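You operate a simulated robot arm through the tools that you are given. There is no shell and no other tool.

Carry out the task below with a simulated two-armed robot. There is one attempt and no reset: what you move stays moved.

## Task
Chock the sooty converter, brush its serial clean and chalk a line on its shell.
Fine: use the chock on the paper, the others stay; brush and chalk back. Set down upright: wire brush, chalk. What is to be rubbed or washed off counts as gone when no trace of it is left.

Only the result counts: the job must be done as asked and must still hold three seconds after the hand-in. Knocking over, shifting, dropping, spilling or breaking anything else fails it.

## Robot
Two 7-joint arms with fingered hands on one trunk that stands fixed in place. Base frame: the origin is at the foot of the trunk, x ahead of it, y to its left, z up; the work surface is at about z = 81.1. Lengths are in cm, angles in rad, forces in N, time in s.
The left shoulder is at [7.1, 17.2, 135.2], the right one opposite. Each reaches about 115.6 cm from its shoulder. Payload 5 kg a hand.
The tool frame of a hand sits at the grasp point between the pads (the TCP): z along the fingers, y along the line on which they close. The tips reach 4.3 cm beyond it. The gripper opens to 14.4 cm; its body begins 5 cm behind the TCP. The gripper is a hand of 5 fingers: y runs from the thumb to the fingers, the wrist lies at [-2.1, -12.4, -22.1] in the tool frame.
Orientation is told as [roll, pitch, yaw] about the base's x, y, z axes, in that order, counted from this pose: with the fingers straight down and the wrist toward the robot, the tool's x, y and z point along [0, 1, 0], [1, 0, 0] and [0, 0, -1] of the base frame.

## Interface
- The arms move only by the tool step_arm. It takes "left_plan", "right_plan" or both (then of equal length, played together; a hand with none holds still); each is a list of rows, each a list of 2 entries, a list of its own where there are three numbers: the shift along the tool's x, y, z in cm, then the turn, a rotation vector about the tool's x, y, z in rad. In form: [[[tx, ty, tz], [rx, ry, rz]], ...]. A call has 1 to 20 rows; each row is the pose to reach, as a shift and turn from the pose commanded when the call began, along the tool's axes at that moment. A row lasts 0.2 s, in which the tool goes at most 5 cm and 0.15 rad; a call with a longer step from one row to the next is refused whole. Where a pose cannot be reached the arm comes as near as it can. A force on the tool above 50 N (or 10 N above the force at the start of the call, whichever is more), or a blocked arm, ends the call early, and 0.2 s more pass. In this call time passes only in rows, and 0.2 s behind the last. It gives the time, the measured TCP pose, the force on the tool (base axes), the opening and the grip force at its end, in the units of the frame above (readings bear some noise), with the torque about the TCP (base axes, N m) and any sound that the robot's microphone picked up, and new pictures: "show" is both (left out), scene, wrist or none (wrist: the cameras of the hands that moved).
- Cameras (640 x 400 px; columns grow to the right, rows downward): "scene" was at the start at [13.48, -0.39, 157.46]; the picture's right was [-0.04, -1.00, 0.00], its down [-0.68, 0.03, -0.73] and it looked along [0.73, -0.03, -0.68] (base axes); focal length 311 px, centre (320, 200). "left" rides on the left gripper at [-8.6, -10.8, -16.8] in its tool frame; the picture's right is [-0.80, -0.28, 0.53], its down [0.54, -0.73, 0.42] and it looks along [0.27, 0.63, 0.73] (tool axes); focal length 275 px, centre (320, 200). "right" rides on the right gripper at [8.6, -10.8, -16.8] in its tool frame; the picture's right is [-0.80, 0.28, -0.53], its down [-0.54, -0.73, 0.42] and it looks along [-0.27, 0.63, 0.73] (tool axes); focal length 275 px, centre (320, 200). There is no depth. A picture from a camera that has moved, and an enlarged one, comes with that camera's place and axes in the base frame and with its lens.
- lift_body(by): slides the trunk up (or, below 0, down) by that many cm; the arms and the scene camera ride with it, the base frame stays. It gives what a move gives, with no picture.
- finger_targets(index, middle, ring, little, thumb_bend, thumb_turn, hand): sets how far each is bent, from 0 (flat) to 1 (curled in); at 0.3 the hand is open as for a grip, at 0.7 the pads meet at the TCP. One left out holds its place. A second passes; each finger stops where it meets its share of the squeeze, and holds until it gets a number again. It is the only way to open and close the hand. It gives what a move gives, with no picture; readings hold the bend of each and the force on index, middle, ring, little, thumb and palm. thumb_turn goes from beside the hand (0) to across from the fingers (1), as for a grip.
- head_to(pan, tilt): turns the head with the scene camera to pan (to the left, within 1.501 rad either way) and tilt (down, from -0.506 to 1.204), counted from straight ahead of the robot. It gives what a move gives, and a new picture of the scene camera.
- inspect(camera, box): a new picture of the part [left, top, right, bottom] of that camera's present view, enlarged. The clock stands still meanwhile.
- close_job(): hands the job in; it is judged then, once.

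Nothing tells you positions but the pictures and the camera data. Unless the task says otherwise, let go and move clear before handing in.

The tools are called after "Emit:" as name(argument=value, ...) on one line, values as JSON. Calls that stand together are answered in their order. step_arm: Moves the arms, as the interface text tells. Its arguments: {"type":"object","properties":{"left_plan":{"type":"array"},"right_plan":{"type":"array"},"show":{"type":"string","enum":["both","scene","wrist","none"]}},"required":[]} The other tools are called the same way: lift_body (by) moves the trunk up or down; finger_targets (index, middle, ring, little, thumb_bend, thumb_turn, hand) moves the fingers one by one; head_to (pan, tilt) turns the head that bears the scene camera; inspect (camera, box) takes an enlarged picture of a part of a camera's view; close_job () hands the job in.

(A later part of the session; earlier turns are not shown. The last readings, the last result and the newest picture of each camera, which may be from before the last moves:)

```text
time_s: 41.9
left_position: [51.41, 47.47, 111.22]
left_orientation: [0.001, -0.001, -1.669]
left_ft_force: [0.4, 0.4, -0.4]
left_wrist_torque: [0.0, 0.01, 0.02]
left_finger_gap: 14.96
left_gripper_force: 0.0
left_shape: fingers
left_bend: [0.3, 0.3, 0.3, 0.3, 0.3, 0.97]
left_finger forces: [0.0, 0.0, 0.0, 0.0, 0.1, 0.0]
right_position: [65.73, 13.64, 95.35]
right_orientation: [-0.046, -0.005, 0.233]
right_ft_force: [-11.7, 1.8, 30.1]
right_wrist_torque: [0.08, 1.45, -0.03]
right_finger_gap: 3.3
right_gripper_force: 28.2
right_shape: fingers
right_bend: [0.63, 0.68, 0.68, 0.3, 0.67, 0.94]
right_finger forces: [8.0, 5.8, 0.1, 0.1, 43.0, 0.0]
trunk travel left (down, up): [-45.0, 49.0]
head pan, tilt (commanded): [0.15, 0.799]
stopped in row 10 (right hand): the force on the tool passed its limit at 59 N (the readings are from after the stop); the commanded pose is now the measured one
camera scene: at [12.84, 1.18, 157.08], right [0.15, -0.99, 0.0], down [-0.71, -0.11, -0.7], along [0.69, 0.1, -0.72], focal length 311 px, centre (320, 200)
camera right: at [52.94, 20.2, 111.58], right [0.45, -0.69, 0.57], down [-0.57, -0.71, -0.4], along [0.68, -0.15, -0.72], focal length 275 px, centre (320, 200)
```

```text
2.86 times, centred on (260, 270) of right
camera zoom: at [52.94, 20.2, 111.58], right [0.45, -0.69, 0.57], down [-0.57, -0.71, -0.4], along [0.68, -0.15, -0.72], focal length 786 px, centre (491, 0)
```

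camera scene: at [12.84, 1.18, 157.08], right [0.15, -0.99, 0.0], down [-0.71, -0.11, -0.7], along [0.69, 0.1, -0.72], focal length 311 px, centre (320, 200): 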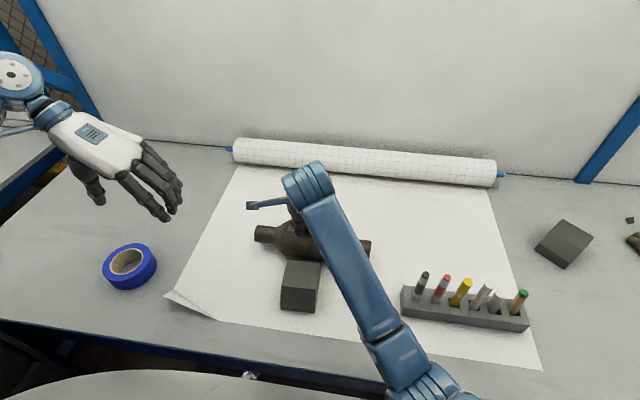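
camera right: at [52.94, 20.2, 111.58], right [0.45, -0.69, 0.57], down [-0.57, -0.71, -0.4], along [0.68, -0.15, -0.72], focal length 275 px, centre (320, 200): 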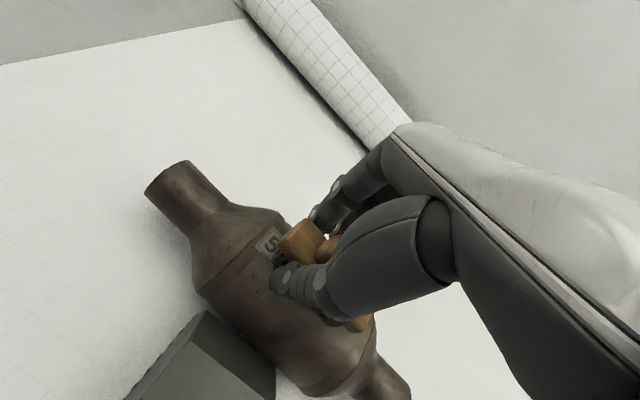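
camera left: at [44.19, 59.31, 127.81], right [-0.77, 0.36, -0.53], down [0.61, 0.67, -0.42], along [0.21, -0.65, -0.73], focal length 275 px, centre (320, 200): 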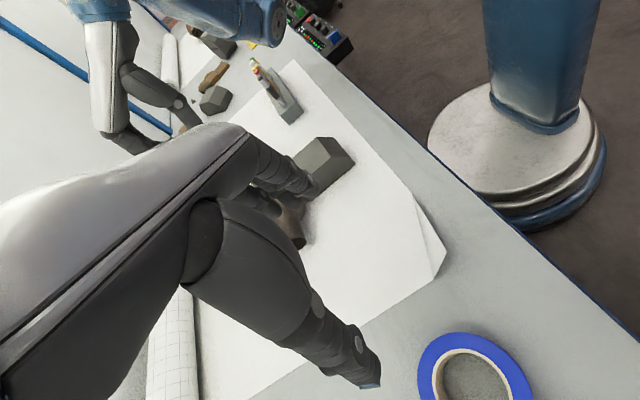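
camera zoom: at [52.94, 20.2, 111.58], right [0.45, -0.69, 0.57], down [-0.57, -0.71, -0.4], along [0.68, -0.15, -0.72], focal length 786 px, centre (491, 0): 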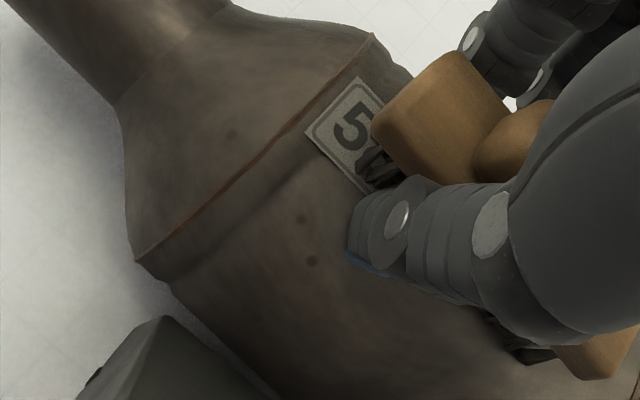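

The force limit tripped: the hand ended about 1.3 cm lower than intended and is pressing at 30 N. I'll lift straight up right away and look at what happened.

Emit:
step_arm(right_plan=[[[0, 0, -1], [0, 0, 0]], [[0, 0, -3], [0, 0, 0]], [[0, 0, -6], [0, 0, 0]]], show="both")

Emit:
inspect(camera="scene", box=[240, 150, 400, 330])

Emit:
inspect(camera="right", box=[140, 180, 380, 380])

```text
time_s: 42.9
left_position: [51.84, 47.52, 111.05]
left_orientation: [-0.003, -0.001, -1.667]
left_ft_force: [0.3, 0.0, -0.1]
left_wrist_torque: [0.02, 0.05, -0.04]
left_finger_gap: 14.99
left_gripper_force: 0.0
left_shape: fingers
left_bend: [0.3, 0.3, 0.3, 0.3, 0.3, 0.97]
left_finger forces: [0.0, 0.0, 0.0, 0.1, 0.1, 0.0]
right_position: [66.79, 11.0, 99.28]
right_orientation: [-0.093, 0.016, 0.21]
right_ft_force: [0.3, 0.2, -0.8]
right_wrist_torque: [0.01, -0.01, 0.04]
right_finger_gap: 3.24
right_gripper_force: 18.9
right_shape: fingers
right_bend: [0.62, 0.68, 0.68, 0.3, 0.67, 0.94]
right_finger forces: [11.0, 7.5, 0.0, 0.0, 18.5, 0.0]
trunk travel left (down, up): [-45.0, 49.0]
head pan, tilt (commanded): [0.15, 0.799]
stopped in row 3 (right hand): the arm was blocked; the commanded pose is now the measured one
camera scene: at [13.24, 1.22, 157.05], right [0.15, -0.99, 0.0], down [-0.71, -0.11, -0.7], along [0.69, 0.1, -0.72], focal length 311 px, centre (320, 200)
camera right: at [54.13, 18.59, 115.2], right [0.44, -0.67, 0.6], down [-0.59, -0.72, -0.36], along [0.67, -0.2, -0.71], focal length 275 px, centre (320, 200)
```

scene: 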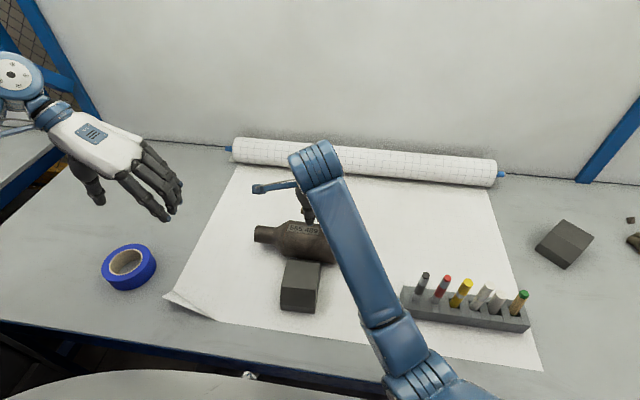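
right: 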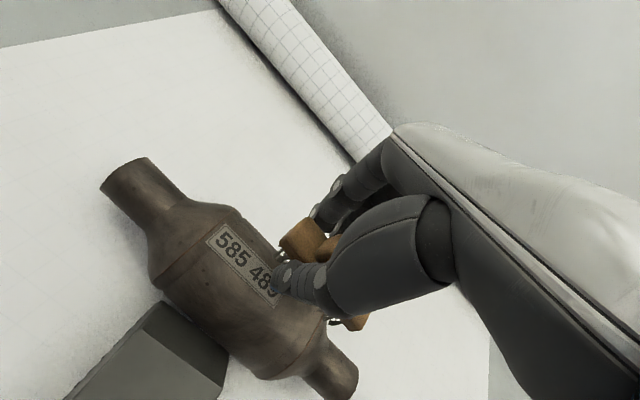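

```text
2.22 times, centred on (320, 240) of scene
camera zoom: at [13.24, 1.22, 157.05], right [0.15, -0.99, 0.0], down [-0.71, -0.11, -0.7], along [0.69, 0.1, -0.72], focal length 692 px, centre (320, 111)
```

zoom: 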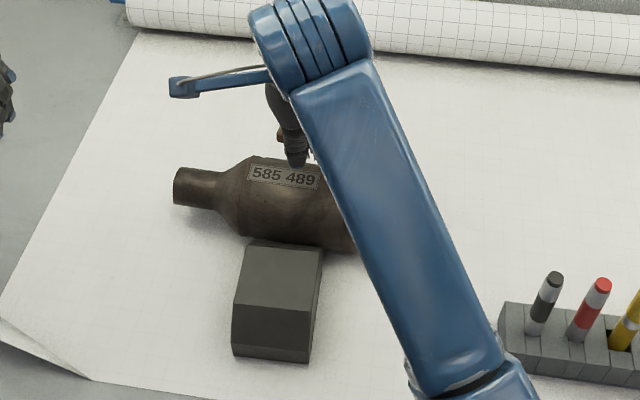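

```text
2.00 times, centred on (260, 280) of right
camera zoom: at [54.13, 18.59, 115.2], right [0.44, -0.67, 0.6], down [-0.59, -0.72, -0.36], along [0.67, -0.2, -0.71], focal length 551 px, centre (440, 40)
```

zoom: 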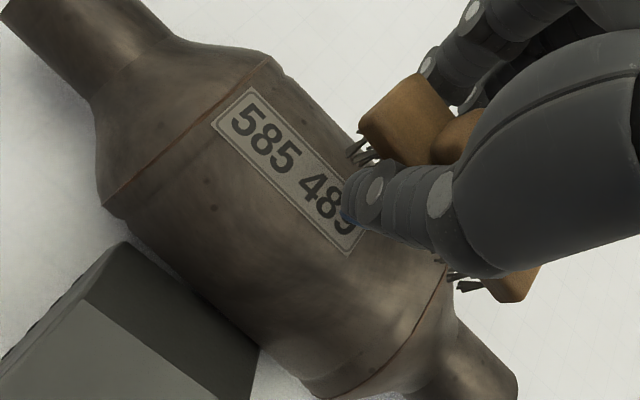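

The serial already reads cleanly as "585 489". The arm is being blocked, likely the right elbow crowding the chest, so I'll back out up and to the right in small steps.

Emit:
step_arm(right_plan=[[[-1.5, -0.3, -1], [0, 0, 0]], [[-3.5, -0.7, -2.5], [0, 0, 0]], [[-6, -1.2, -4.5], [0, 0, 0]]], show="scene")

```text
time_s: 43.6
left_position: [51.89, 47.5, 111.13]
left_orientation: [-0.002, -0.002, -1.666]
left_ft_force: [0.4, 0.3, -0.7]
left_wrist_torque: [0.0, 0.0, -0.01]
left_finger_gap: 14.95
left_gripper_force: 0.2
left_shape: fingers
left_bend: [0.3, 0.3, 0.3, 0.3, 0.3, 0.97]
left_finger forces: [0.1, 0.1, 0.0, 0.0, 0.0, 0.0]
right_position: [66.59, 5.26, 104.42]
right_orientation: [-0.088, 0.013, 0.212]
right_ft_force: [-0.5, 0.2, -1.5]
right_wrist_torque: [0.08, -0.02, 0.01]
right_finger_gap: 3.25
right_gripper_force: 18.4
right_shape: fingers
right_bend: [0.62, 0.68, 0.68, 0.3, 0.67, 0.94]
right_finger forces: [11.0, 7.7, 0.1, 0.1, 18.6, 0.1]
trunk travel left (down, up): [-45.0, 49.0]
head pan, tilt (commanded): [0.15, 0.799]
camera scene: at [13.15, 1.13, 157.06], right [0.15, -0.99, 0.0], down [-0.71, -0.11, -0.7], along [0.69, 0.1, -0.72], focal length 311 px, centre (320, 200)
```

scene: 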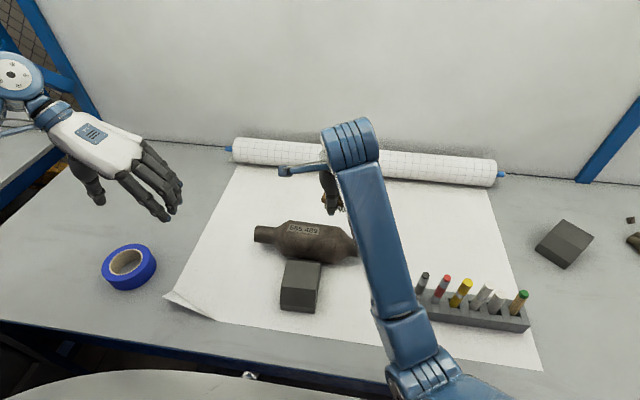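

Emit:
inspect(camera="scene", box=[270, 205, 350, 255])

Emit:
inspect(camera="right", box=[80, 130, 320, 330])

Emit:
inspect(camera="left", box=[240, 120, 400, 260])

```text
8.00 times, centred on (310, 230) of scene
camera zoom: at [13.15, 1.13, 157.06], right [0.15, -0.99, 0.0], down [-0.71, -0.11, -0.7], along [0.69, 0.1, -0.72], focal length 2490 px, centre (400, -40)
```

zoom: 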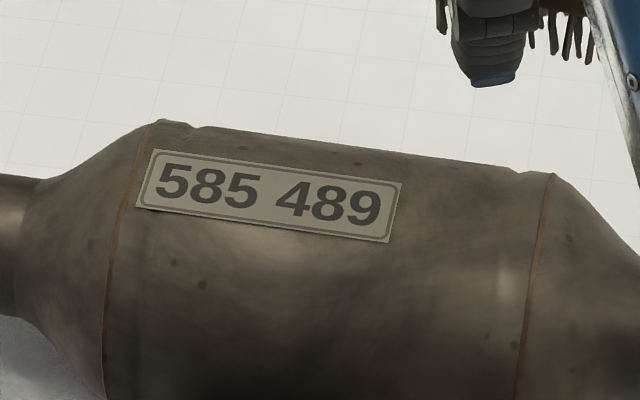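

```text
2.00 times, centred on (200, 230) of right
camera zoom: at [53.93, 13.02, 120.44], right [0.44, -0.67, 0.6], down [-0.59, -0.72, -0.36], along [0.67, -0.19, -0.71], focal length 551 px, centre (560, 140)
```

zoom: 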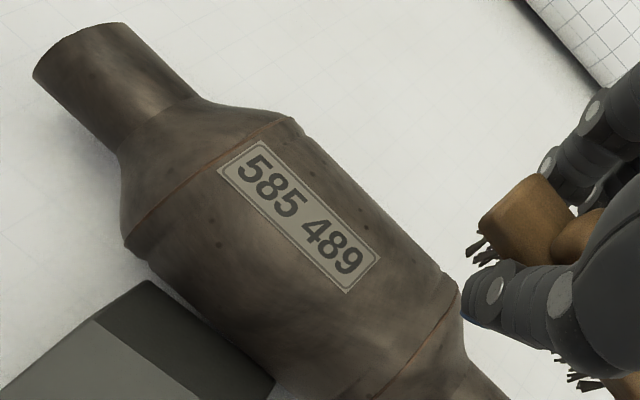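

```text
2.86 times, centred on (320, 190) of left
camera zoom: at [44.13, 59.03, 127.97], right [-0.77, 0.36, -0.53], down [0.61, 0.67, -0.42], along [0.21, -0.65, -0.73], focal length 786 px, centre (320, 229)
```

zoom: 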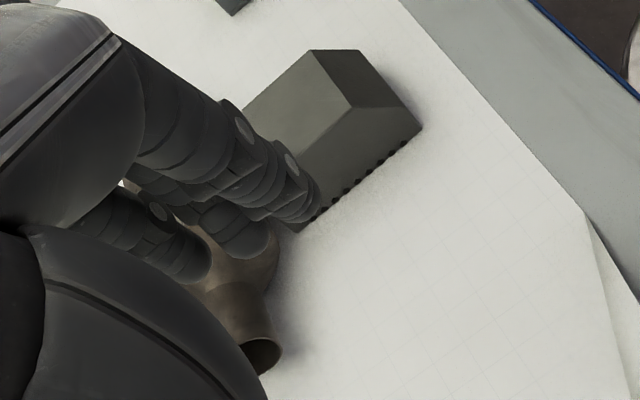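

Emit:
inspect(camera="scene", box=[285, 215, 325, 240])

Emit:
inspect(camera="right", box=[145, 190, 235, 290])

```text
16.00 times, centred on (305, 228) of scene
camera zoom: at [13.15, 1.13, 157.06], right [0.15, -0.99, 0.0], down [-0.71, -0.11, -0.7], along [0.69, 0.1, -0.72], focal length 4980 px, centre (560, -240)
```

zoom: 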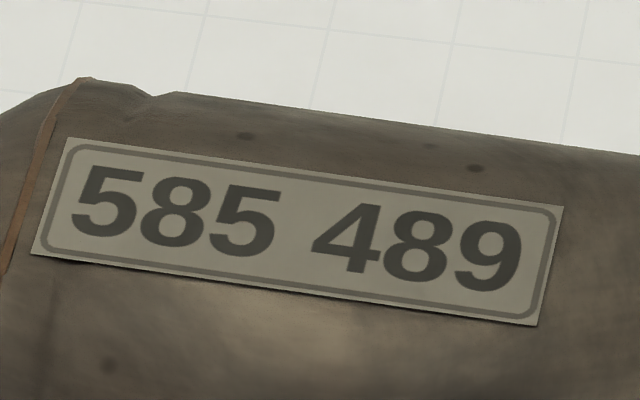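

```text
4.00 times, centred on (190, 240) of right
camera zoom: at [53.93, 13.02, 120.44], right [0.44, -0.67, 0.6], down [-0.59, -0.72, -0.36], along [0.67, -0.19, -0.71], focal length 1101 px, centre (840, 40)
```

zoom: 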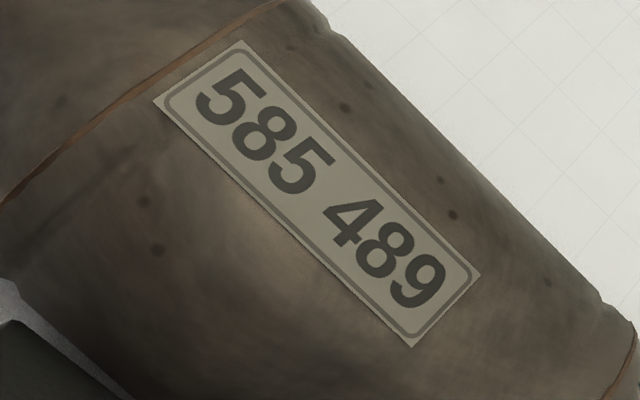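

The serial is fully legible with no smear left. Now I'll level the hand, rise, and carry the brush back toward its original spot, in stages.

Emit:
step_arm(right_plan=[[[-0.35, -0.05, -3.98], [-0.007, 0.044, 0]], [[-0.7, -0.1, -7.97], [-0.013, 0.088, 0]], [[-4.85, -2.21, -7.58], [-0.013, 0.088, -0.02]], [[-9.0, -4.32, -7.18], [-0.013, 0.088, -0.04]], [[-13.16, -6.43, -6.79], [-0.013, 0.088, -0.06]], [[-17.31, -8.54, -6.39], [-0.013, 0.088, -0.08]], [[-21.46, -10.66, -6.0], [-0.013, 0.088, -0.1]], [[-25.61, -12.77, -5.61], [-0.013, 0.088, -0.12]]], show="scene")

```text
time_s: 44.8
left_position: [51.9, 47.3, 111.25]
left_orientation: [0.0, 0.001, -1.666]
left_ft_force: [-0.1, 0.2, 0.4]
left_wrist_torque: [0.0, -0.01, -0.03]
left_finger_gap: 14.97
left_gripper_force: 0.0
left_shape: fingers
left_bend: [0.3, 0.3, 0.3, 0.3, 0.3, 0.97]
left_finger forces: [0.0, 0.1, 0.0, 0.0, 0.1, 0.0]
right_position: [66.1, -14.07, 110.6]
right_orientation: [-0.169, 0.018, 0.167]
right_ft_force: [-0.1, 0.2, -1.1]
right_wrist_torque: [0.07, 0.04, 0.0]
right_finger_gap: 3.29
right_gripper_force: 18.9
right_shape: fingers
right_bend: [0.62, 0.68, 0.68, 0.3, 0.67, 0.94]
right_finger forces: [11.0, 7.7, 0.1, 0.0, 18.8, 0.0]
right hand out of reach, approached as far as the arm can: row 5
trunk travel left (down, up): [-45.0, 49.0]
head pan, tilt (commanded): [0.15, 0.799]
stopped in row 5 (right hand): the arm was blocked; the commanded pose is now the measured one
camera scene: at [13.22, 0.87, 157.06], right [0.15, -0.99, 0.0], down [-0.71, -0.11, -0.7], along [0.69, 0.1, -0.72], focal length 311 px, centre (320, 200)
```

scene: 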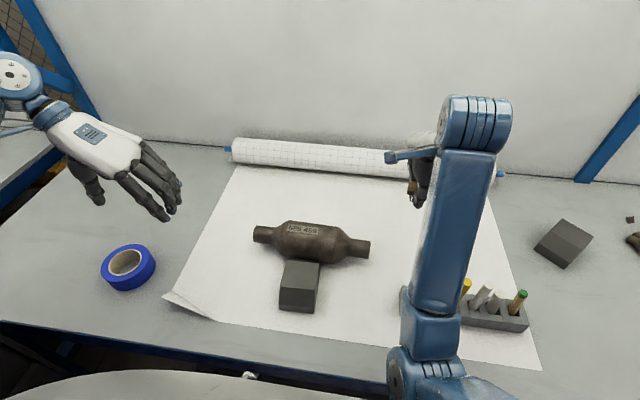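

The right arm is pressed against a joint limit with its elbow low. Raising the trunk should free the wrist, so I'll slide the trunk up and then level the hand.

Emit:
lift_body(by=18)

```text
time_s: 46.8
left_position: [51.83, 47.51, 129.11]
left_orientation: [-0.001, -0.001, -1.667]
left_ft_force: [-0.6, -0.4, 0.2]
left_wrist_torque: [-0.03, 0.01, -0.01]
left_finger_gap: 14.94
left_gripper_force: 0.2
left_shape: fingers
left_bend: [0.3, 0.3, 0.3, 0.3, 0.3, 0.97]
left_finger forces: [0.0, 0.0, 0.0, 0.1, 0.1, 0.0]
right_position: [66.1, -13.79, 128.45]
right_orientation: [-0.167, 0.017, 0.168]
right_ft_force: [-0.1, 0.7, -0.8]
right_wrist_torque: [0.01, -0.01, 0.0]
right_finger_gap: 3.26
right_gripper_force: 18.2
right_shape: fingers
right_bend: [0.62, 0.68, 0.68, 0.3, 0.67, 0.94]
right_finger forces: [11.0, 7.8, 0.0, 0.0, 18.9, 0.0]
trunk travel left (down, up): [-63.0, 31.0]
head pan, tilt (commanded): [0.15, 0.799]
```

Emit:
step_arm(right_plan=[[[-2.0, -0.9, 2.4], [-0.004, 0.042, 0]], [[-4.0, -1.75, 4.8], [-0.008, 0.084, 0]], [[-6.0, -2.6, 7.2], [-0.013, 0.126, 0]], [[-8.05, -3.5, 9.5], [-0.017, 0.167, 0]]], show="scene")

```text
time_s: 47.8
left_position: [51.76, 47.37, 129.23]
left_orientation: [0.0, 0.002, -1.667]
left_ft_force: [0.0, -0.1, 0.0]
left_wrist_torque: [0.03, -0.03, -0.03]
left_finger_gap: 14.97
left_gripper_force: 0.1
left_shape: fingers
left_bend: [0.3, 0.3, 0.3, 0.3, 0.3, 0.97]
left_finger forces: [0.0, 0.0, 0.0, 0.1, 0.0, 0.1]
right_position: [64.07, -23.71, 120.45]
right_orientation: [0.005, 0.002, 0.171]
right_ft_force: [0.2, 0.9, -1.5]
right_wrist_torque: [0.05, -0.01, 0.0]
right_finger_gap: 3.25
right_gripper_force: 19.2
right_shape: fingers
right_bend: [0.62, 0.68, 0.68, 0.3, 0.67, 0.95]
right_finger forces: [11.0, 7.8, 0.1, 0.0, 18.7, 0.0]
trunk travel left (down, up): [-63.0, 31.0]
head pan, tilt (commanded): [0.15, 0.799]
camera scene: at [13.13, 0.98, 175.07], right [0.15, -0.99, 0.0], down [-0.71, -0.11, -0.7], along [0.69, 0.11, -0.72], focal length 311 px, centre (320, 200)
```

scene: 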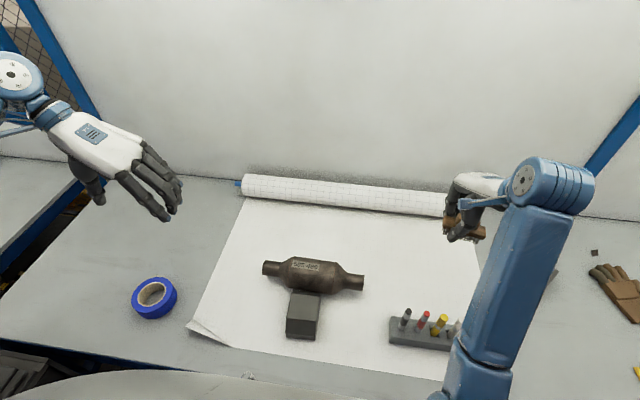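

The arm is free again and level. I'll carry the brush back above its original spot, then examine it in the hand.

Emit:
step_arm(right_plan=[[[-3.5, -2.18, 0.67], [0, 0, -0.014]], [[-7.0, -4.36, 1.33], [0, 0, -0.029]], [[-10.5, -6.55, 2.0], [0, 0, -0.043]], [[-14.0, -8.73, 2.67], [0, 0, -0.058]], [[-17.5, -10.9, 3.33], [0, 0, -0.072]], [[-21.0, -13.1, 4.0], [0, 0, -0.087]], [[-24.5, -15.28, 4.67], [0, 0, -0.1]], [[-28.0, -17.46, 5.33], [0, 0, -0.115]], [[-31.5, -19.64, 6.0], [0, 0, -0.13]]], show="none")

Emit:
head_to(pan=-0.6, tilt=0.9)

Emit:
inspect(camera="right", box=[200, 180, 440, 360])

```text
time_s: 49.8
left_position: [51.66, 47.46, 129.33]
left_orientation: [-0.001, 0.001, -1.667]
left_ft_force: [-0.3, -0.1, 0.9]
left_wrist_torque: [0.03, -0.02, 0.02]
left_finger_gap: 14.95
left_gripper_force: 0.0
left_shape: fingers
left_bend: [0.3, 0.3, 0.3, 0.3, 0.3, 0.97]
left_finger forces: [0.0, 0.1, 0.0, 0.1, 0.1, 0.0]
right_position: [49.98, -58.0, 114.35]
right_orientation: [0.004, -0.002, 0.302]
right_ft_force: [-0.5, 0.0, -1.5]
right_wrist_torque: [0.07, -0.05, -0.01]
right_finger_gap: 3.26
right_gripper_force: 18.9
right_shape: fingers
right_bend: [0.62, 0.68, 0.68, 0.3, 0.67, 0.95]
right_finger forces: [11.1, 7.6, 0.0, 0.1, 18.7, 0.1]
trunk travel left (down, up): [-63.0, 31.0]
head pan, tilt (commanded): [0.15, 0.799]
```

```text
time_s: 50.9
left_position: [51.84, 47.5, 129.06]
left_orientation: [0.0, 0.001, -1.666]
left_ft_force: [0.0, 0.1, -0.3]
left_wrist_torque: [-0.02, -0.01, 0.03]
left_finger_gap: 14.97
left_gripper_force: 0.1
left_shape: fingers
left_bend: [0.3, 0.3, 0.3, 0.3, 0.3, 0.97]
left_finger forces: [0.0, 0.0, 0.1, 0.1, 0.1, 0.1]
right_position: [49.96, -57.91, 114.31]
right_orientation: [0.005, 0.0, 0.3]
right_ft_force: [0.6, 0.9, -0.8]
right_wrist_torque: [0.06, -0.01, 0.01]
right_finger_gap: 3.27
right_gripper_force: 18.8
right_shape: fingers
right_bend: [0.62, 0.68, 0.68, 0.3, 0.67, 0.95]
right_finger forces: [11.1, 7.6, 0.0, 0.1, 18.6, 0.0]
trunk travel left (down, up): [-63.0, 31.0]
head pan, tilt (commanded): [-0.6, 0.901]
camera scene: at [11.41, -4.3, 174.27], right [-0.56, -0.83, 0.0], down [-0.65, 0.44, -0.62], along [0.51, -0.35, -0.78], focal length 311 px, centre (320, 200)
```

scene: 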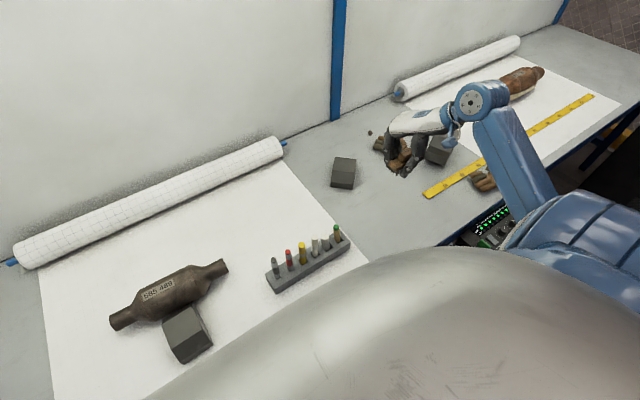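

```text
2.22 times, centred on (320, 270) of right
camera zoom: at [37.0, -52.92, 131.09], right [0.51, -0.68, 0.53], down [-0.53, -0.73, -0.43], along [0.68, -0.07, -0.73], focal length 612 px, centre (320, 44)
```

zoom: 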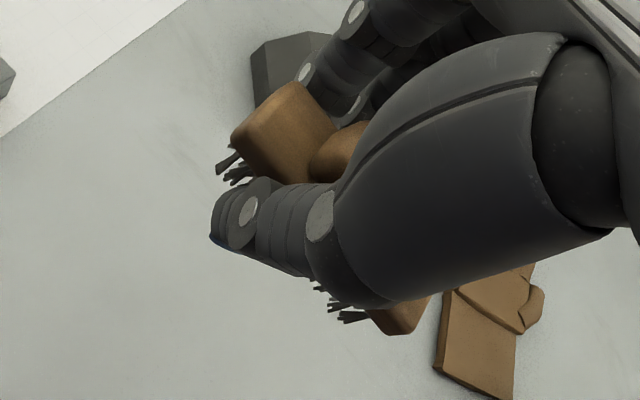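

Emit:
inspect(camera="scene", box=[370, 90, 470, 190])

```text
4.00 times, centred on (420, 140) of scene
camera zoom: at [11.41, -4.3, 174.27], right [-0.56, -0.83, 0.0], down [-0.65, 0.44, -0.62], along [0.51, -0.35, -0.78], focal length 1245 px, centre (-80, 440)
```

zoom: 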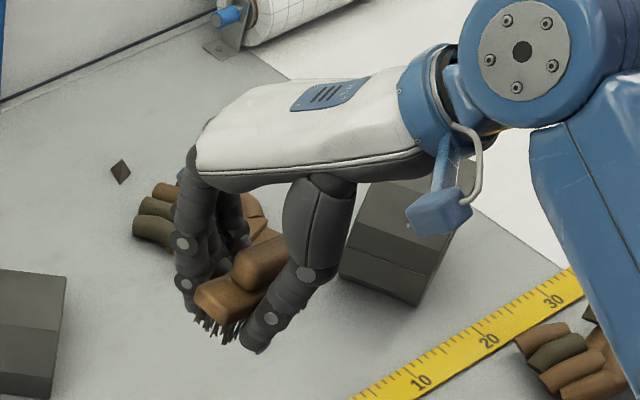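

The brush turned further in the grip (about −0.47 rad relative to the hand) but sits level. I'll rotate the hand so the brush matches its original heading and lower it above the original spot.

Emit:
step_arm(right_plan=[[[-0.05, 0, 4.0], [0, 0, -0.08]], [[-0.15, 0, 8.5], [0, 0, -0.16]], [[-0.25, 0, 13.0], [0, 0, -0.25]], [[-0.25, 0, 17.5], [0, 0, -0.25]], [[-0.25, 0, 22.0], [0, 0, -0.25]], [[-0.25, 0, 25.0], [0, 0, -0.25]]], show="both")

Emit:
inspect(camera="scene", box=[360, 120, 480, 220])

Emit:
inspect(camera="right", box=[200, 180, 440, 360])

```text
time_s: 52.2
left_position: [51.86, 47.39, 129.14]
left_orientation: [-0.002, 0.0, -1.666]
left_ft_force: [-0.4, 0.8, 0.4]
left_wrist_torque: [0.02, 0.0, 0.0]
left_finger_gap: 14.97
left_gripper_force: 0.0
left_shape: fingers
left_bend: [0.3, 0.3, 0.3, 0.3, 0.3, 0.97]
left_finger forces: [0.0, 0.0, 0.0, 0.1, 0.0, 0.0]
right_position: [49.96, -58.03, 89.16]
right_orientation: [0.003, -0.001, 0.55]
right_ft_force: [0.6, -0.4, -1.9]
right_wrist_torque: [0.04, 0.03, 0.02]
right_finger_gap: 3.26
right_gripper_force: 18.0
right_shape: fingers
right_bend: [0.62, 0.68, 0.68, 0.3, 0.67, 0.95]
right_finger forces: [11.0, 7.7, 0.0, 0.1, 18.7, 0.0]
trunk travel left (down, up): [-63.0, 31.0]
head pan, tilt (commanded): [-0.6, 0.901]
camera scene: at [11.47, -4.35, 174.27], right [-0.57, -0.82, 0.0], down [-0.65, 0.44, -0.62], along [0.51, -0.35, -0.78], focal length 311 px, centre (320, 200)
camera right: at [36.22, -56.39, 105.99], right [0.66, -0.53, 0.53], down [-0.34, -0.84, -0.43], along [0.67, 0.1, -0.73], focal length 275 px, centre (320, 200)
```

scene: 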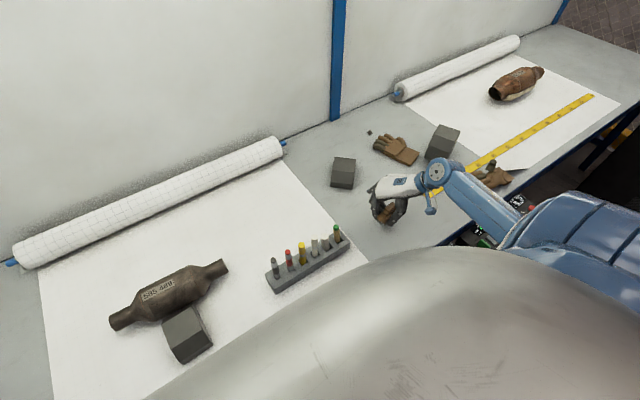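
right: 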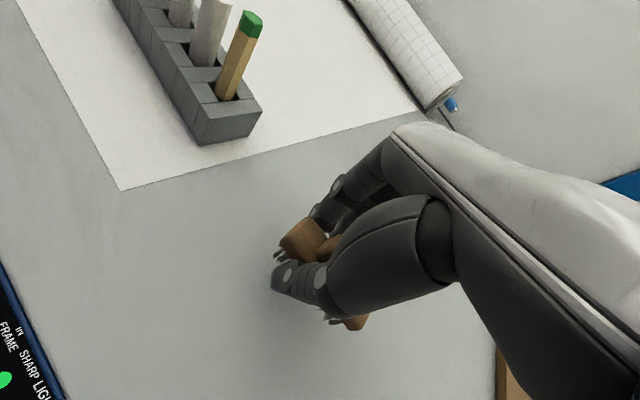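

```text
4.00 times, centred on (420, 170) of scene
camera zoom: at [11.47, -4.35, 174.27], right [-0.57, -0.82, 0.0], down [-0.65, 0.44, -0.62], along [0.51, -0.35, -0.78], focal length 1245 px, centre (-80, 320)
```

zoom: 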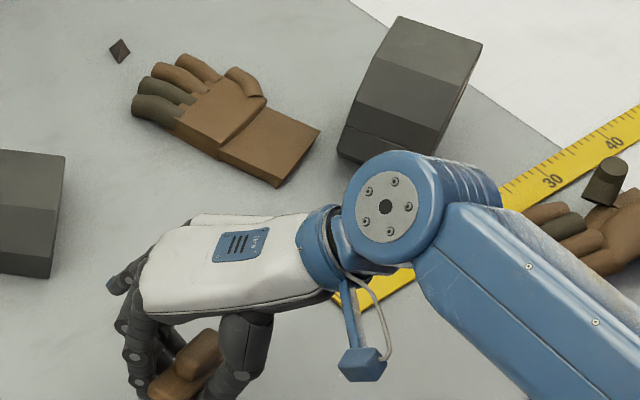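

```text
2.22 times, centred on (320, 270) of right
camera zoom: at [36.22, -56.39, 105.99], right [0.66, -0.53, 0.53], down [-0.34, -0.84, -0.43], along [0.67, 0.1, -0.73], focal length 612 px, centre (320, 44)
```

zoom: 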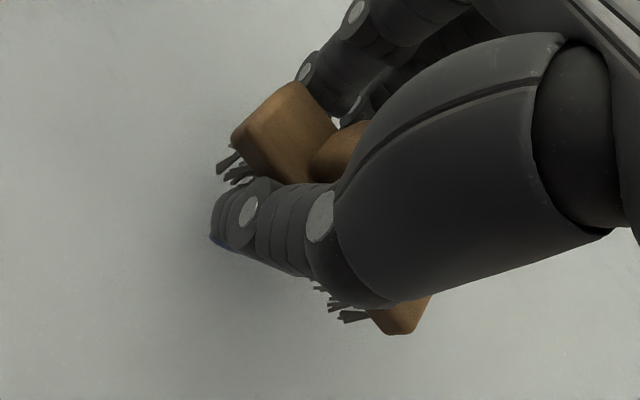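

Emit:
step_arm(right_plan=[[[-0.1, 0, 0.9], [0, 0, 0]], [[-0.2, 0, 1.7], [0, 0, 0]], [[-0.2, 0, 2.0], [0, 0, 0]]], show="none")

Emit:
step_arm(right_plan=[[[0, 0, 0.2], [0, 0, 0]]], show="wrist")

```text
time_s: 53.0
left_position: [51.85, 47.56, 129.17]
left_orientation: [0.001, 0.0, -1.667]
left_ft_force: [0.6, -1.0, 0.5]
left_wrist_torque: [0.0, -0.05, 0.02]
left_finger_gap: 14.96
left_gripper_force: 0.0
left_shape: fingers
left_bend: [0.3, 0.3, 0.3, 0.3, 0.3, 0.97]
left_finger forces: [0.0, 0.0, 0.1, 0.0, 0.0, 0.1]
right_position: [50.2, -58.11, 87.46]
right_orientation: [0.005, -0.002, 0.549]
right_ft_force: [0.2, 0.4, -0.8]
right_wrist_torque: [-0.02, 0.02, 0.0]
right_finger_gap: 3.28
right_gripper_force: 19.1
right_shape: fingers
right_bend: [0.62, 0.68, 0.68, 0.3, 0.67, 0.95]
right_finger forces: [11.0, 7.7, 0.1, 0.0, 18.7, 0.0]
trunk travel left (down, up): [-63.0, 31.0]
head pan, tilt (commanded): [-0.6, 0.901]
```

```text
time_s: 53.5
left_position: [51.89, 47.49, 129.14]
left_orientation: [0.001, 0.001, -1.666]
left_ft_force: [0.4, 0.1, -0.7]
left_wrist_torque: [0.01, -0.02, 0.0]
left_finger_gap: 14.95
left_gripper_force: 0.2
left_shape: fingers
left_bend: [0.3, 0.3, 0.3, 0.3, 0.3, 0.97]
left_finger forces: [0.1, 0.0, 0.1, 0.0, 0.1, 0.0]
right_position: [50.12, -58.09, 87.18]
right_orientation: [0.005, -0.002, 0.55]
right_ft_force: [-0.3, 0.4, -2.1]
right_wrist_torque: [0.03, 0.01, -0.02]
right_finger_gap: 3.26
right_gripper_force: 18.9
right_shape: fingers
right_bend: [0.62, 0.68, 0.68, 0.3, 0.67, 0.95]
right_finger forces: [10.9, 7.7, 0.0, 0.0, 18.6, 0.0]
trunk travel left (down, up): [-63.0, 31.0]
head pan, tilt (commanded): [-0.6, 0.901]
camera right: at [36.33, -56.59, 103.87], right [0.66, -0.53, 0.53], down [-0.34, -0.84, -0.43], along [0.67, 0.1, -0.73], focal length 275 px, centre (320, 200)
```

right: 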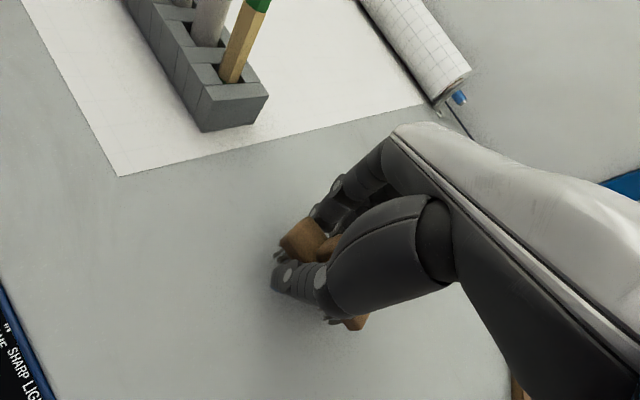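

Emit:
step_arm(right_plan=[[[0, 0, 0.25], [0, 0, 0]]], show="none")

Emit:
step_arm(right_plan=[[[0, 0, 0.15], [0, 0, 0]]], show="none")

Emit:
inspect(camera="right", box=[200, 180, 440, 360])

```text
time_s: 53.9
left_position: [51.94, 47.57, 129.07]
left_orientation: [0.002, -0.001, -1.668]
left_ft_force: [-0.9, 0.0, -0.1]
left_wrist_torque: [0.04, 0.0, 0.0]
left_finger_gap: 14.97
left_gripper_force: 0.0
left_shape: fingers
left_bend: [0.3, 0.3, 0.3, 0.3, 0.3, 0.97]
left_finger forces: [0.0, 0.0, 0.0, 0.0, 0.1, 0.1]
right_position: [50.08, -58.25, 86.79]
right_orientation: [0.004, -0.001, 0.551]
right_ft_force: [-0.1, -0.3, -1.9]
right_wrist_torque: [0.04, 0.02, 0.0]
right_finger_gap: 3.24
right_gripper_force: 18.7
right_shape: fingers
right_bend: [0.62, 0.68, 0.68, 0.3, 0.67, 0.95]
right_finger forces: [11.0, 7.7, 0.1, 0.0, 18.6, 0.0]
trunk travel left (down, up): [-63.0, 31.0]
head pan, tilt (commanded): [-0.6, 0.901]
```

```text
time_s: 54.2
left_position: [52.02, 47.5, 129.06]
left_orientation: [-0.002, -0.002, -1.667]
left_ft_force: [-0.4, 0.5, 0.2]
left_wrist_torque: [0.02, 0.03, 0.01]
left_finger_gap: 14.93
left_gripper_force: 0.1
left_shape: fingers
left_bend: [0.3, 0.3, 0.3, 0.3, 0.3, 0.97]
left_finger forces: [0.0, 0.0, 0.0, 0.1, 0.0, 0.0]
right_position: [50.15, -58.14, 86.82]
right_orientation: [0.003, -0.001, 0.549]
right_ft_force: [-0.1, 0.1, -1.0]
right_wrist_torque: [-0.03, 0.01, 0.0]
right_finger_gap: 3.26
right_gripper_force: 18.1
right_shape: fingers
right_bend: [0.62, 0.68, 0.68, 0.3, 0.67, 0.95]
right_finger forces: [11.0, 7.8, 0.1, 0.0, 18.7, 0.0]
trunk travel left (down, up): [-63.0, 31.0]
head pan, tilt (commanded): [-0.6, 0.901]
```

```text
2.22 times, centred on (320, 270) of right
camera zoom: at [36.3, -56.55, 103.47], right [0.66, -0.53, 0.53], down [-0.34, -0.84, -0.43], along [0.67, 0.1, -0.73], focal length 612 px, centre (320, 44)
```

zoom: 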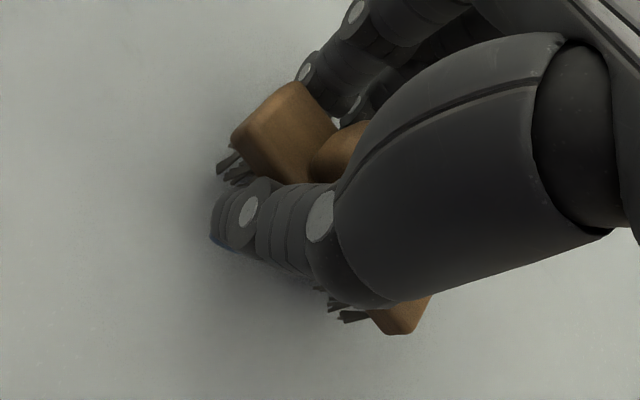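

Emit:
step_arm(right_plan=[[[0, 0, 0.2], [0, 0, 0]]], show="none")

Emit:
step_arm(right_plan=[[[0, 0, 0.2], [0, 0, 0]]], show="none")

Emit:
inspect(camera="right", box=[240, 200, 400, 340])

```text
time_s: 54.6
left_position: [51.91, 47.46, 129.08]
left_orientation: [0.0, 0.0, -1.666]
left_ft_force: [-0.1, -0.1, 0.5]
left_wrist_torque: [0.02, 0.02, 0.02]
left_finger_gap: 14.98
left_gripper_force: 0.1
left_shape: fingers
left_bend: [0.3, 0.3, 0.3, 0.3, 0.3, 0.97]
left_finger forces: [0.0, 0.1, 0.0, 0.1, 0.1, 0.0]
right_position: [50.17, -58.12, 86.63]
right_orientation: [0.005, -0.002, 0.549]
right_ft_force: [-0.2, 0.7, -1.1]
right_wrist_torque: [0.02, 0.01, -0.02]
right_finger_gap: 3.27
right_gripper_force: 18.6
right_shape: fingers
right_bend: [0.62, 0.68, 0.68, 0.3, 0.67, 0.95]
right_finger forces: [11.0, 7.7, 0.1, 0.0, 18.7, 0.0]
trunk travel left (down, up): [-63.0, 31.0]
head pan, tilt (commanded): [-0.6, 0.901]
```

```text
time_s: 55.0
left_position: [51.87, 47.37, 129.12]
left_orientation: [0.001, -0.001, -1.668]
left_ft_force: [-1.0, -0.2, 0.2]
left_wrist_torque: [0.02, -0.02, 0.0]
left_finger_gap: 14.95
left_gripper_force: 0.1
left_shape: fingers
left_bend: [0.3, 0.3, 0.3, 0.3, 0.3, 0.97]
left_finger forces: [0.0, 0.1, 0.0, 0.0, 0.0, 0.0]
right_position: [50.19, -58.1, 86.38]
right_orientation: [0.005, -0.002, 0.55]
right_ft_force: [0.4, 0.0, -1.8]
right_wrist_torque: [0.04, 0.0, 0.01]
right_finger_gap: 3.24
right_gripper_force: 18.8
right_shape: fingers
right_bend: [0.62, 0.68, 0.68, 0.3, 0.67, 0.95]
right_finger forces: [11.0, 7.7, 0.1, 0.1, 18.6, 0.0]
trunk travel left (down, up): [-63.0, 31.0]
head pan, tilt (commanded): [-0.6, 0.901]
```

```text
2.86 times, centred on (320, 270) of right
camera zoom: at [36.3, -56.57, 103.08], right [0.66, -0.53, 0.53], down [-0.34, -0.84, -0.43], along [0.67, 0.1, -0.73], focal length 786 px, centre (320, 0)
```

zoom: 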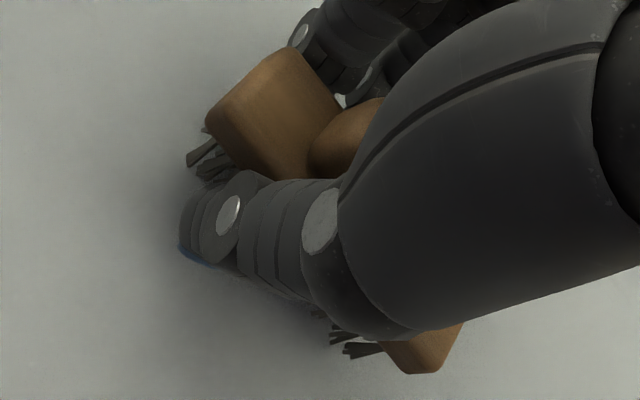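

Emit:
step_arm(right_plan=[[[0, 0, 0.2], [0, 0, 0]]], show="none")

Emit:
step_arm(right_plan=[[[0, 0, 0.15], [0, 0, 0]]], show="none")

Emit:
inspect(camera="right", box=[240, 200, 400, 340])

```text
time_s: 55.5
left_position: [51.82, 47.58, 129.09]
left_orientation: [0.0, 0.0, -1.668]
left_ft_force: [-0.8, 0.8, 0.1]
left_wrist_torque: [0.0, 0.01, 0.02]
left_finger_gap: 14.97
left_gripper_force: 0.1
left_shape: fingers
left_bend: [0.3, 0.3, 0.3, 0.3, 0.3, 0.97]
left_finger forces: [0.0, 0.0, 0.0, 0.0, 0.0, 0.0]
right_position: [50.11, -58.08, 86.19]
right_orientation: [0.003, -0.003, 0.549]
right_ft_force: [0.2, -0.3, -1.0]
right_wrist_torque: [0.01, 0.03, -0.01]
right_finger_gap: 3.28
right_gripper_force: 18.3
right_shape: fingers
right_bend: [0.62, 0.68, 0.68, 0.3, 0.67, 0.95]
right_finger forces: [11.1, 7.7, 0.0, 0.0, 18.7, 0.0]
trunk travel left (down, up): [-63.0, 31.0]
head pan, tilt (commanded): [-0.6, 0.901]
```

```text
time_s: 55.9
left_position: [51.91, 47.53, 129.02]
left_orientation: [-0.001, -0.001, -1.666]
left_ft_force: [-0.2, -0.7, 0.5]
left_wrist_torque: [0.0, 0.03, 0.03]
left_finger_gap: 14.97
left_gripper_force: 0.0
left_shape: fingers
left_bend: [0.3, 0.3, 0.3, 0.3, 0.3, 0.97]
left_finger forces: [0.0, 0.0, 0.0, 0.1, 0.0, 0.0]
right_position: [50.17, -58.1, 86.12]
right_orientation: [0.003, -0.001, 0.549]
right_ft_force: [0.2, 0.4, -1.9]
right_wrist_torque: [0.02, -0.02, 0.0]
right_finger_gap: 3.26
right_gripper_force: 18.9
right_shape: fingers
right_bend: [0.62, 0.68, 0.68, 0.3, 0.67, 0.95]
right_finger forces: [11.0, 7.6, 0.0, 0.0, 18.7, 0.1]
trunk travel left (down, up): [-63.0, 31.0]
head pan, tilt (commanded): [-0.6, 0.901]
```

```text
2.86 times, centred on (320, 270) of right
camera zoom: at [36.31, -56.59, 102.72], right [0.66, -0.53, 0.53], down [-0.33, -0.84, -0.43], along [0.67, 0.1, -0.73], focal length 786 px, centre (320, 0)
```

zoom: 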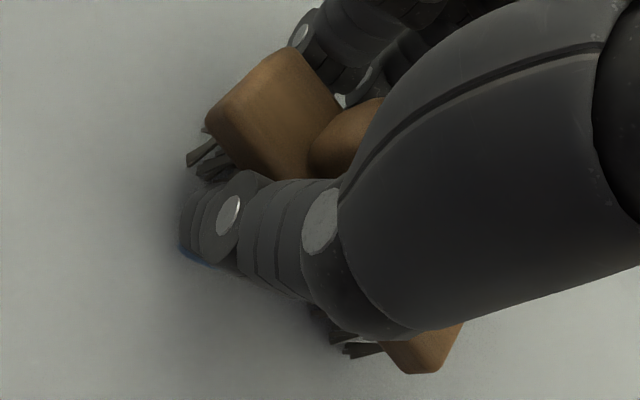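

Emit:
step_arm(right_plan=[[[0, 0, 0.15], [0, 0, 0]]], show="none")

Emit:
step_arm(right_plan=[[[0, 0, 0.15], [0, 0, 0]]], show="none")

Emit:
inspect(camera="right", box=[240, 200, 400, 340])

```text
time_s: 56.2
left_position: [51.87, 47.55, 129.08]
left_orientation: [0.0, 0.0, -1.667]
left_ft_force: [-0.4, -0.3, 1.0]
left_wrist_torque: [0.02, 0.0, 0.02]
left_finger_gap: 14.95
left_gripper_force: 0.0
left_shape: fingers
left_bend: [0.3, 0.3, 0.3, 0.3, 0.3, 0.97]
left_finger forces: [0.0, 0.1, 0.1, 0.0, 0.0, 0.1]
right_position: [50.09, -58.09, 85.84]
right_orientation: [0.004, 0.0, 0.55]
right_ft_force: [-0.5, 0.1, -0.3]
right_wrist_torque: [-0.04, 0.0, -0.02]
right_finger_gap: 3.28
right_gripper_force: 18.8
right_shape: fingers
right_bend: [0.62, 0.68, 0.68, 0.3, 0.67, 0.94]
right_finger forces: [11.0, 7.6, 0.1, 0.0, 18.8, 0.0]
trunk travel left (down, up): [-63.0, 31.0]
head pan, tilt (commanded): [-0.6, 0.901]
```

```text
time_s: 56.6
left_position: [51.89, 47.56, 129.17]
left_orientation: [-0.001, 0.002, -1.665]
left_ft_force: [-0.5, 1.1, 0.1]
left_wrist_torque: [0.03, -0.04, 0.02]
left_finger_gap: 14.95
left_gripper_force: 0.0
left_shape: fingers
left_bend: [0.3, 0.3, 0.3, 0.3, 0.3, 0.97]
left_finger forces: [0.0, 0.0, 0.0, 0.0, 0.1, 0.0]
right_position: [50.23, -58.12, 85.73]
right_orientation: [0.003, -0.001, 0.549]
right_ft_force: [0.1, 0.5, 0.9]
right_wrist_torque: [-0.05, 0.0, 0.03]
right_finger_gap: 3.27
right_gripper_force: 18.4
right_shape: fingers
right_bend: [0.62, 0.68, 0.68, 0.3, 0.67, 0.94]
right_finger forces: [10.7, 8.3, 0.0, 0.0, 18.9, 0.0]
trunk travel left (down, up): [-63.0, 31.0]
head pan, tilt (commanded): [-0.6, 0.901]
```

```text
2.86 times, centred on (320, 270) of right
camera zoom: at [36.31, -56.57, 102.45], right [0.66, -0.53, 0.53], down [-0.33, -0.84, -0.43], along [0.67, 0.1, -0.73], focal length 786 px, centre (320, 0)
```

zoom: 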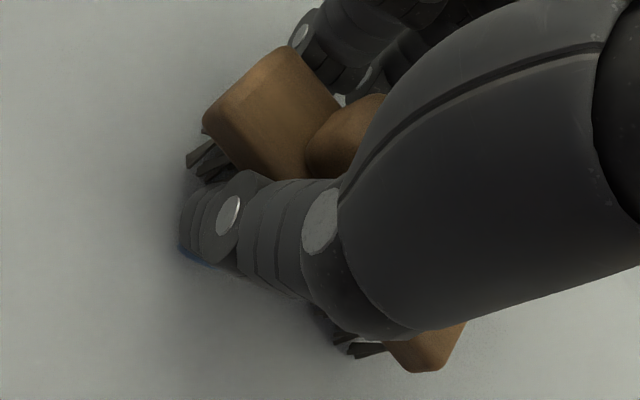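

The brush is just touching the table near its original spot; by the picture it is about half a centimetre short in x and slightly over-turned. I'll correct that slightly and set it down.

Emit:
step_arm(right_plan=[[[0, 0, -0.4], [0, 0, 0]], [[-0.31, 0.51, -0.4], [0, 0, 0.06]], [[-0.31, 0.51, 0.0], [0, 0, 0.06]], [[-0.31, 0.51, 0.05], [0, 0, 0.06]]], show="none")

Emit:
finger_targets(hand="right", index=0.55, middle=0.55, ring=0.5, thumb_bend=0.55)

Emit:
inspect(camera="right", box=[200, 180, 440, 360])

```text
time_s: 57.6
left_position: [51.86, 47.47, 129.23]
left_orientation: [0.0, -0.002, -1.665]
left_ft_force: [0.5, 0.2, 0.7]
left_wrist_torque: [-0.01, -0.02, -0.01]
left_finger_gap: 14.98
left_gripper_force: 0.0
left_shape: fingers
left_bend: [0.3, 0.3, 0.3, 0.3, 0.3, 0.97]
left_finger forces: [0.0, 0.0, 0.0, 0.1, 0.0, 0.0]
right_position: [50.75, -58.3, 85.71]
right_orientation: [0.003, -0.002, 0.491]
right_ft_force: [0.2, 0.2, 1.6]
right_wrist_torque: [-0.06, -0.05, 0.0]
right_finger_gap: 3.27
right_gripper_force: 19.1
right_shape: fingers
right_bend: [0.62, 0.68, 0.68, 0.3, 0.67, 0.94]
right_finger forces: [11.3, 8.5, 0.0, 0.0, 18.9, 0.1]
trunk travel left (down, up): [-63.0, 31.0]
head pan, tilt (commanded): [-0.6, 0.901]
```

```text
time_s: 58.6
left_position: [51.86, 47.42, 129.12]
left_orientation: [0.0, -0.001, -1.667]
left_ft_force: [-0.1, -0.3, 0.4]
left_wrist_torque: [0.06, 0.03, -0.02]
left_finger_gap: 14.94
left_gripper_force: 0.1
left_shape: fingers
left_bend: [0.3, 0.3, 0.3, 0.3, 0.3, 0.97]
left_finger forces: [0.0, 0.0, 0.1, 0.0, 0.0, 0.0]
right_position: [50.63, -58.26, 85.78]
right_orientation: [0.001, -0.004, 0.491]
right_ft_force: [0.4, -3.6, 12.0]
right_wrist_torque: [0.12, -0.34, -0.09]
right_finger_gap: 5.9
right_gripper_force: 6.5
right_shape: fingers
right_bend: [0.56, 0.56, 0.5, 0.3, 0.55, 0.97]
right_finger forces: [7.2, 5.1, 0.0, 0.0, 0.1, 0.0]
trunk travel left (down, up): [-63.0, 31.0]
head pan, tilt (commanded): [-0.6, 0.901]
```

```text
2.22 times, centred on (320, 270) of right
camera zoom: at [36.97, -55.76, 102.48], right [0.62, -0.57, 0.53], down [-0.38, -0.82, -0.43], along [0.68, 0.06, -0.73], focal length 612 px, centre (320, 44)
```

zoom: 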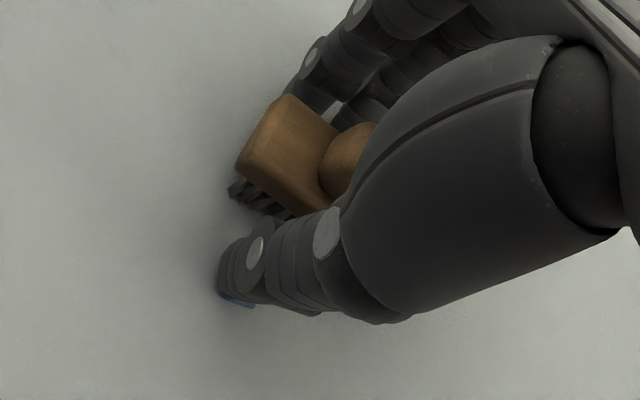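

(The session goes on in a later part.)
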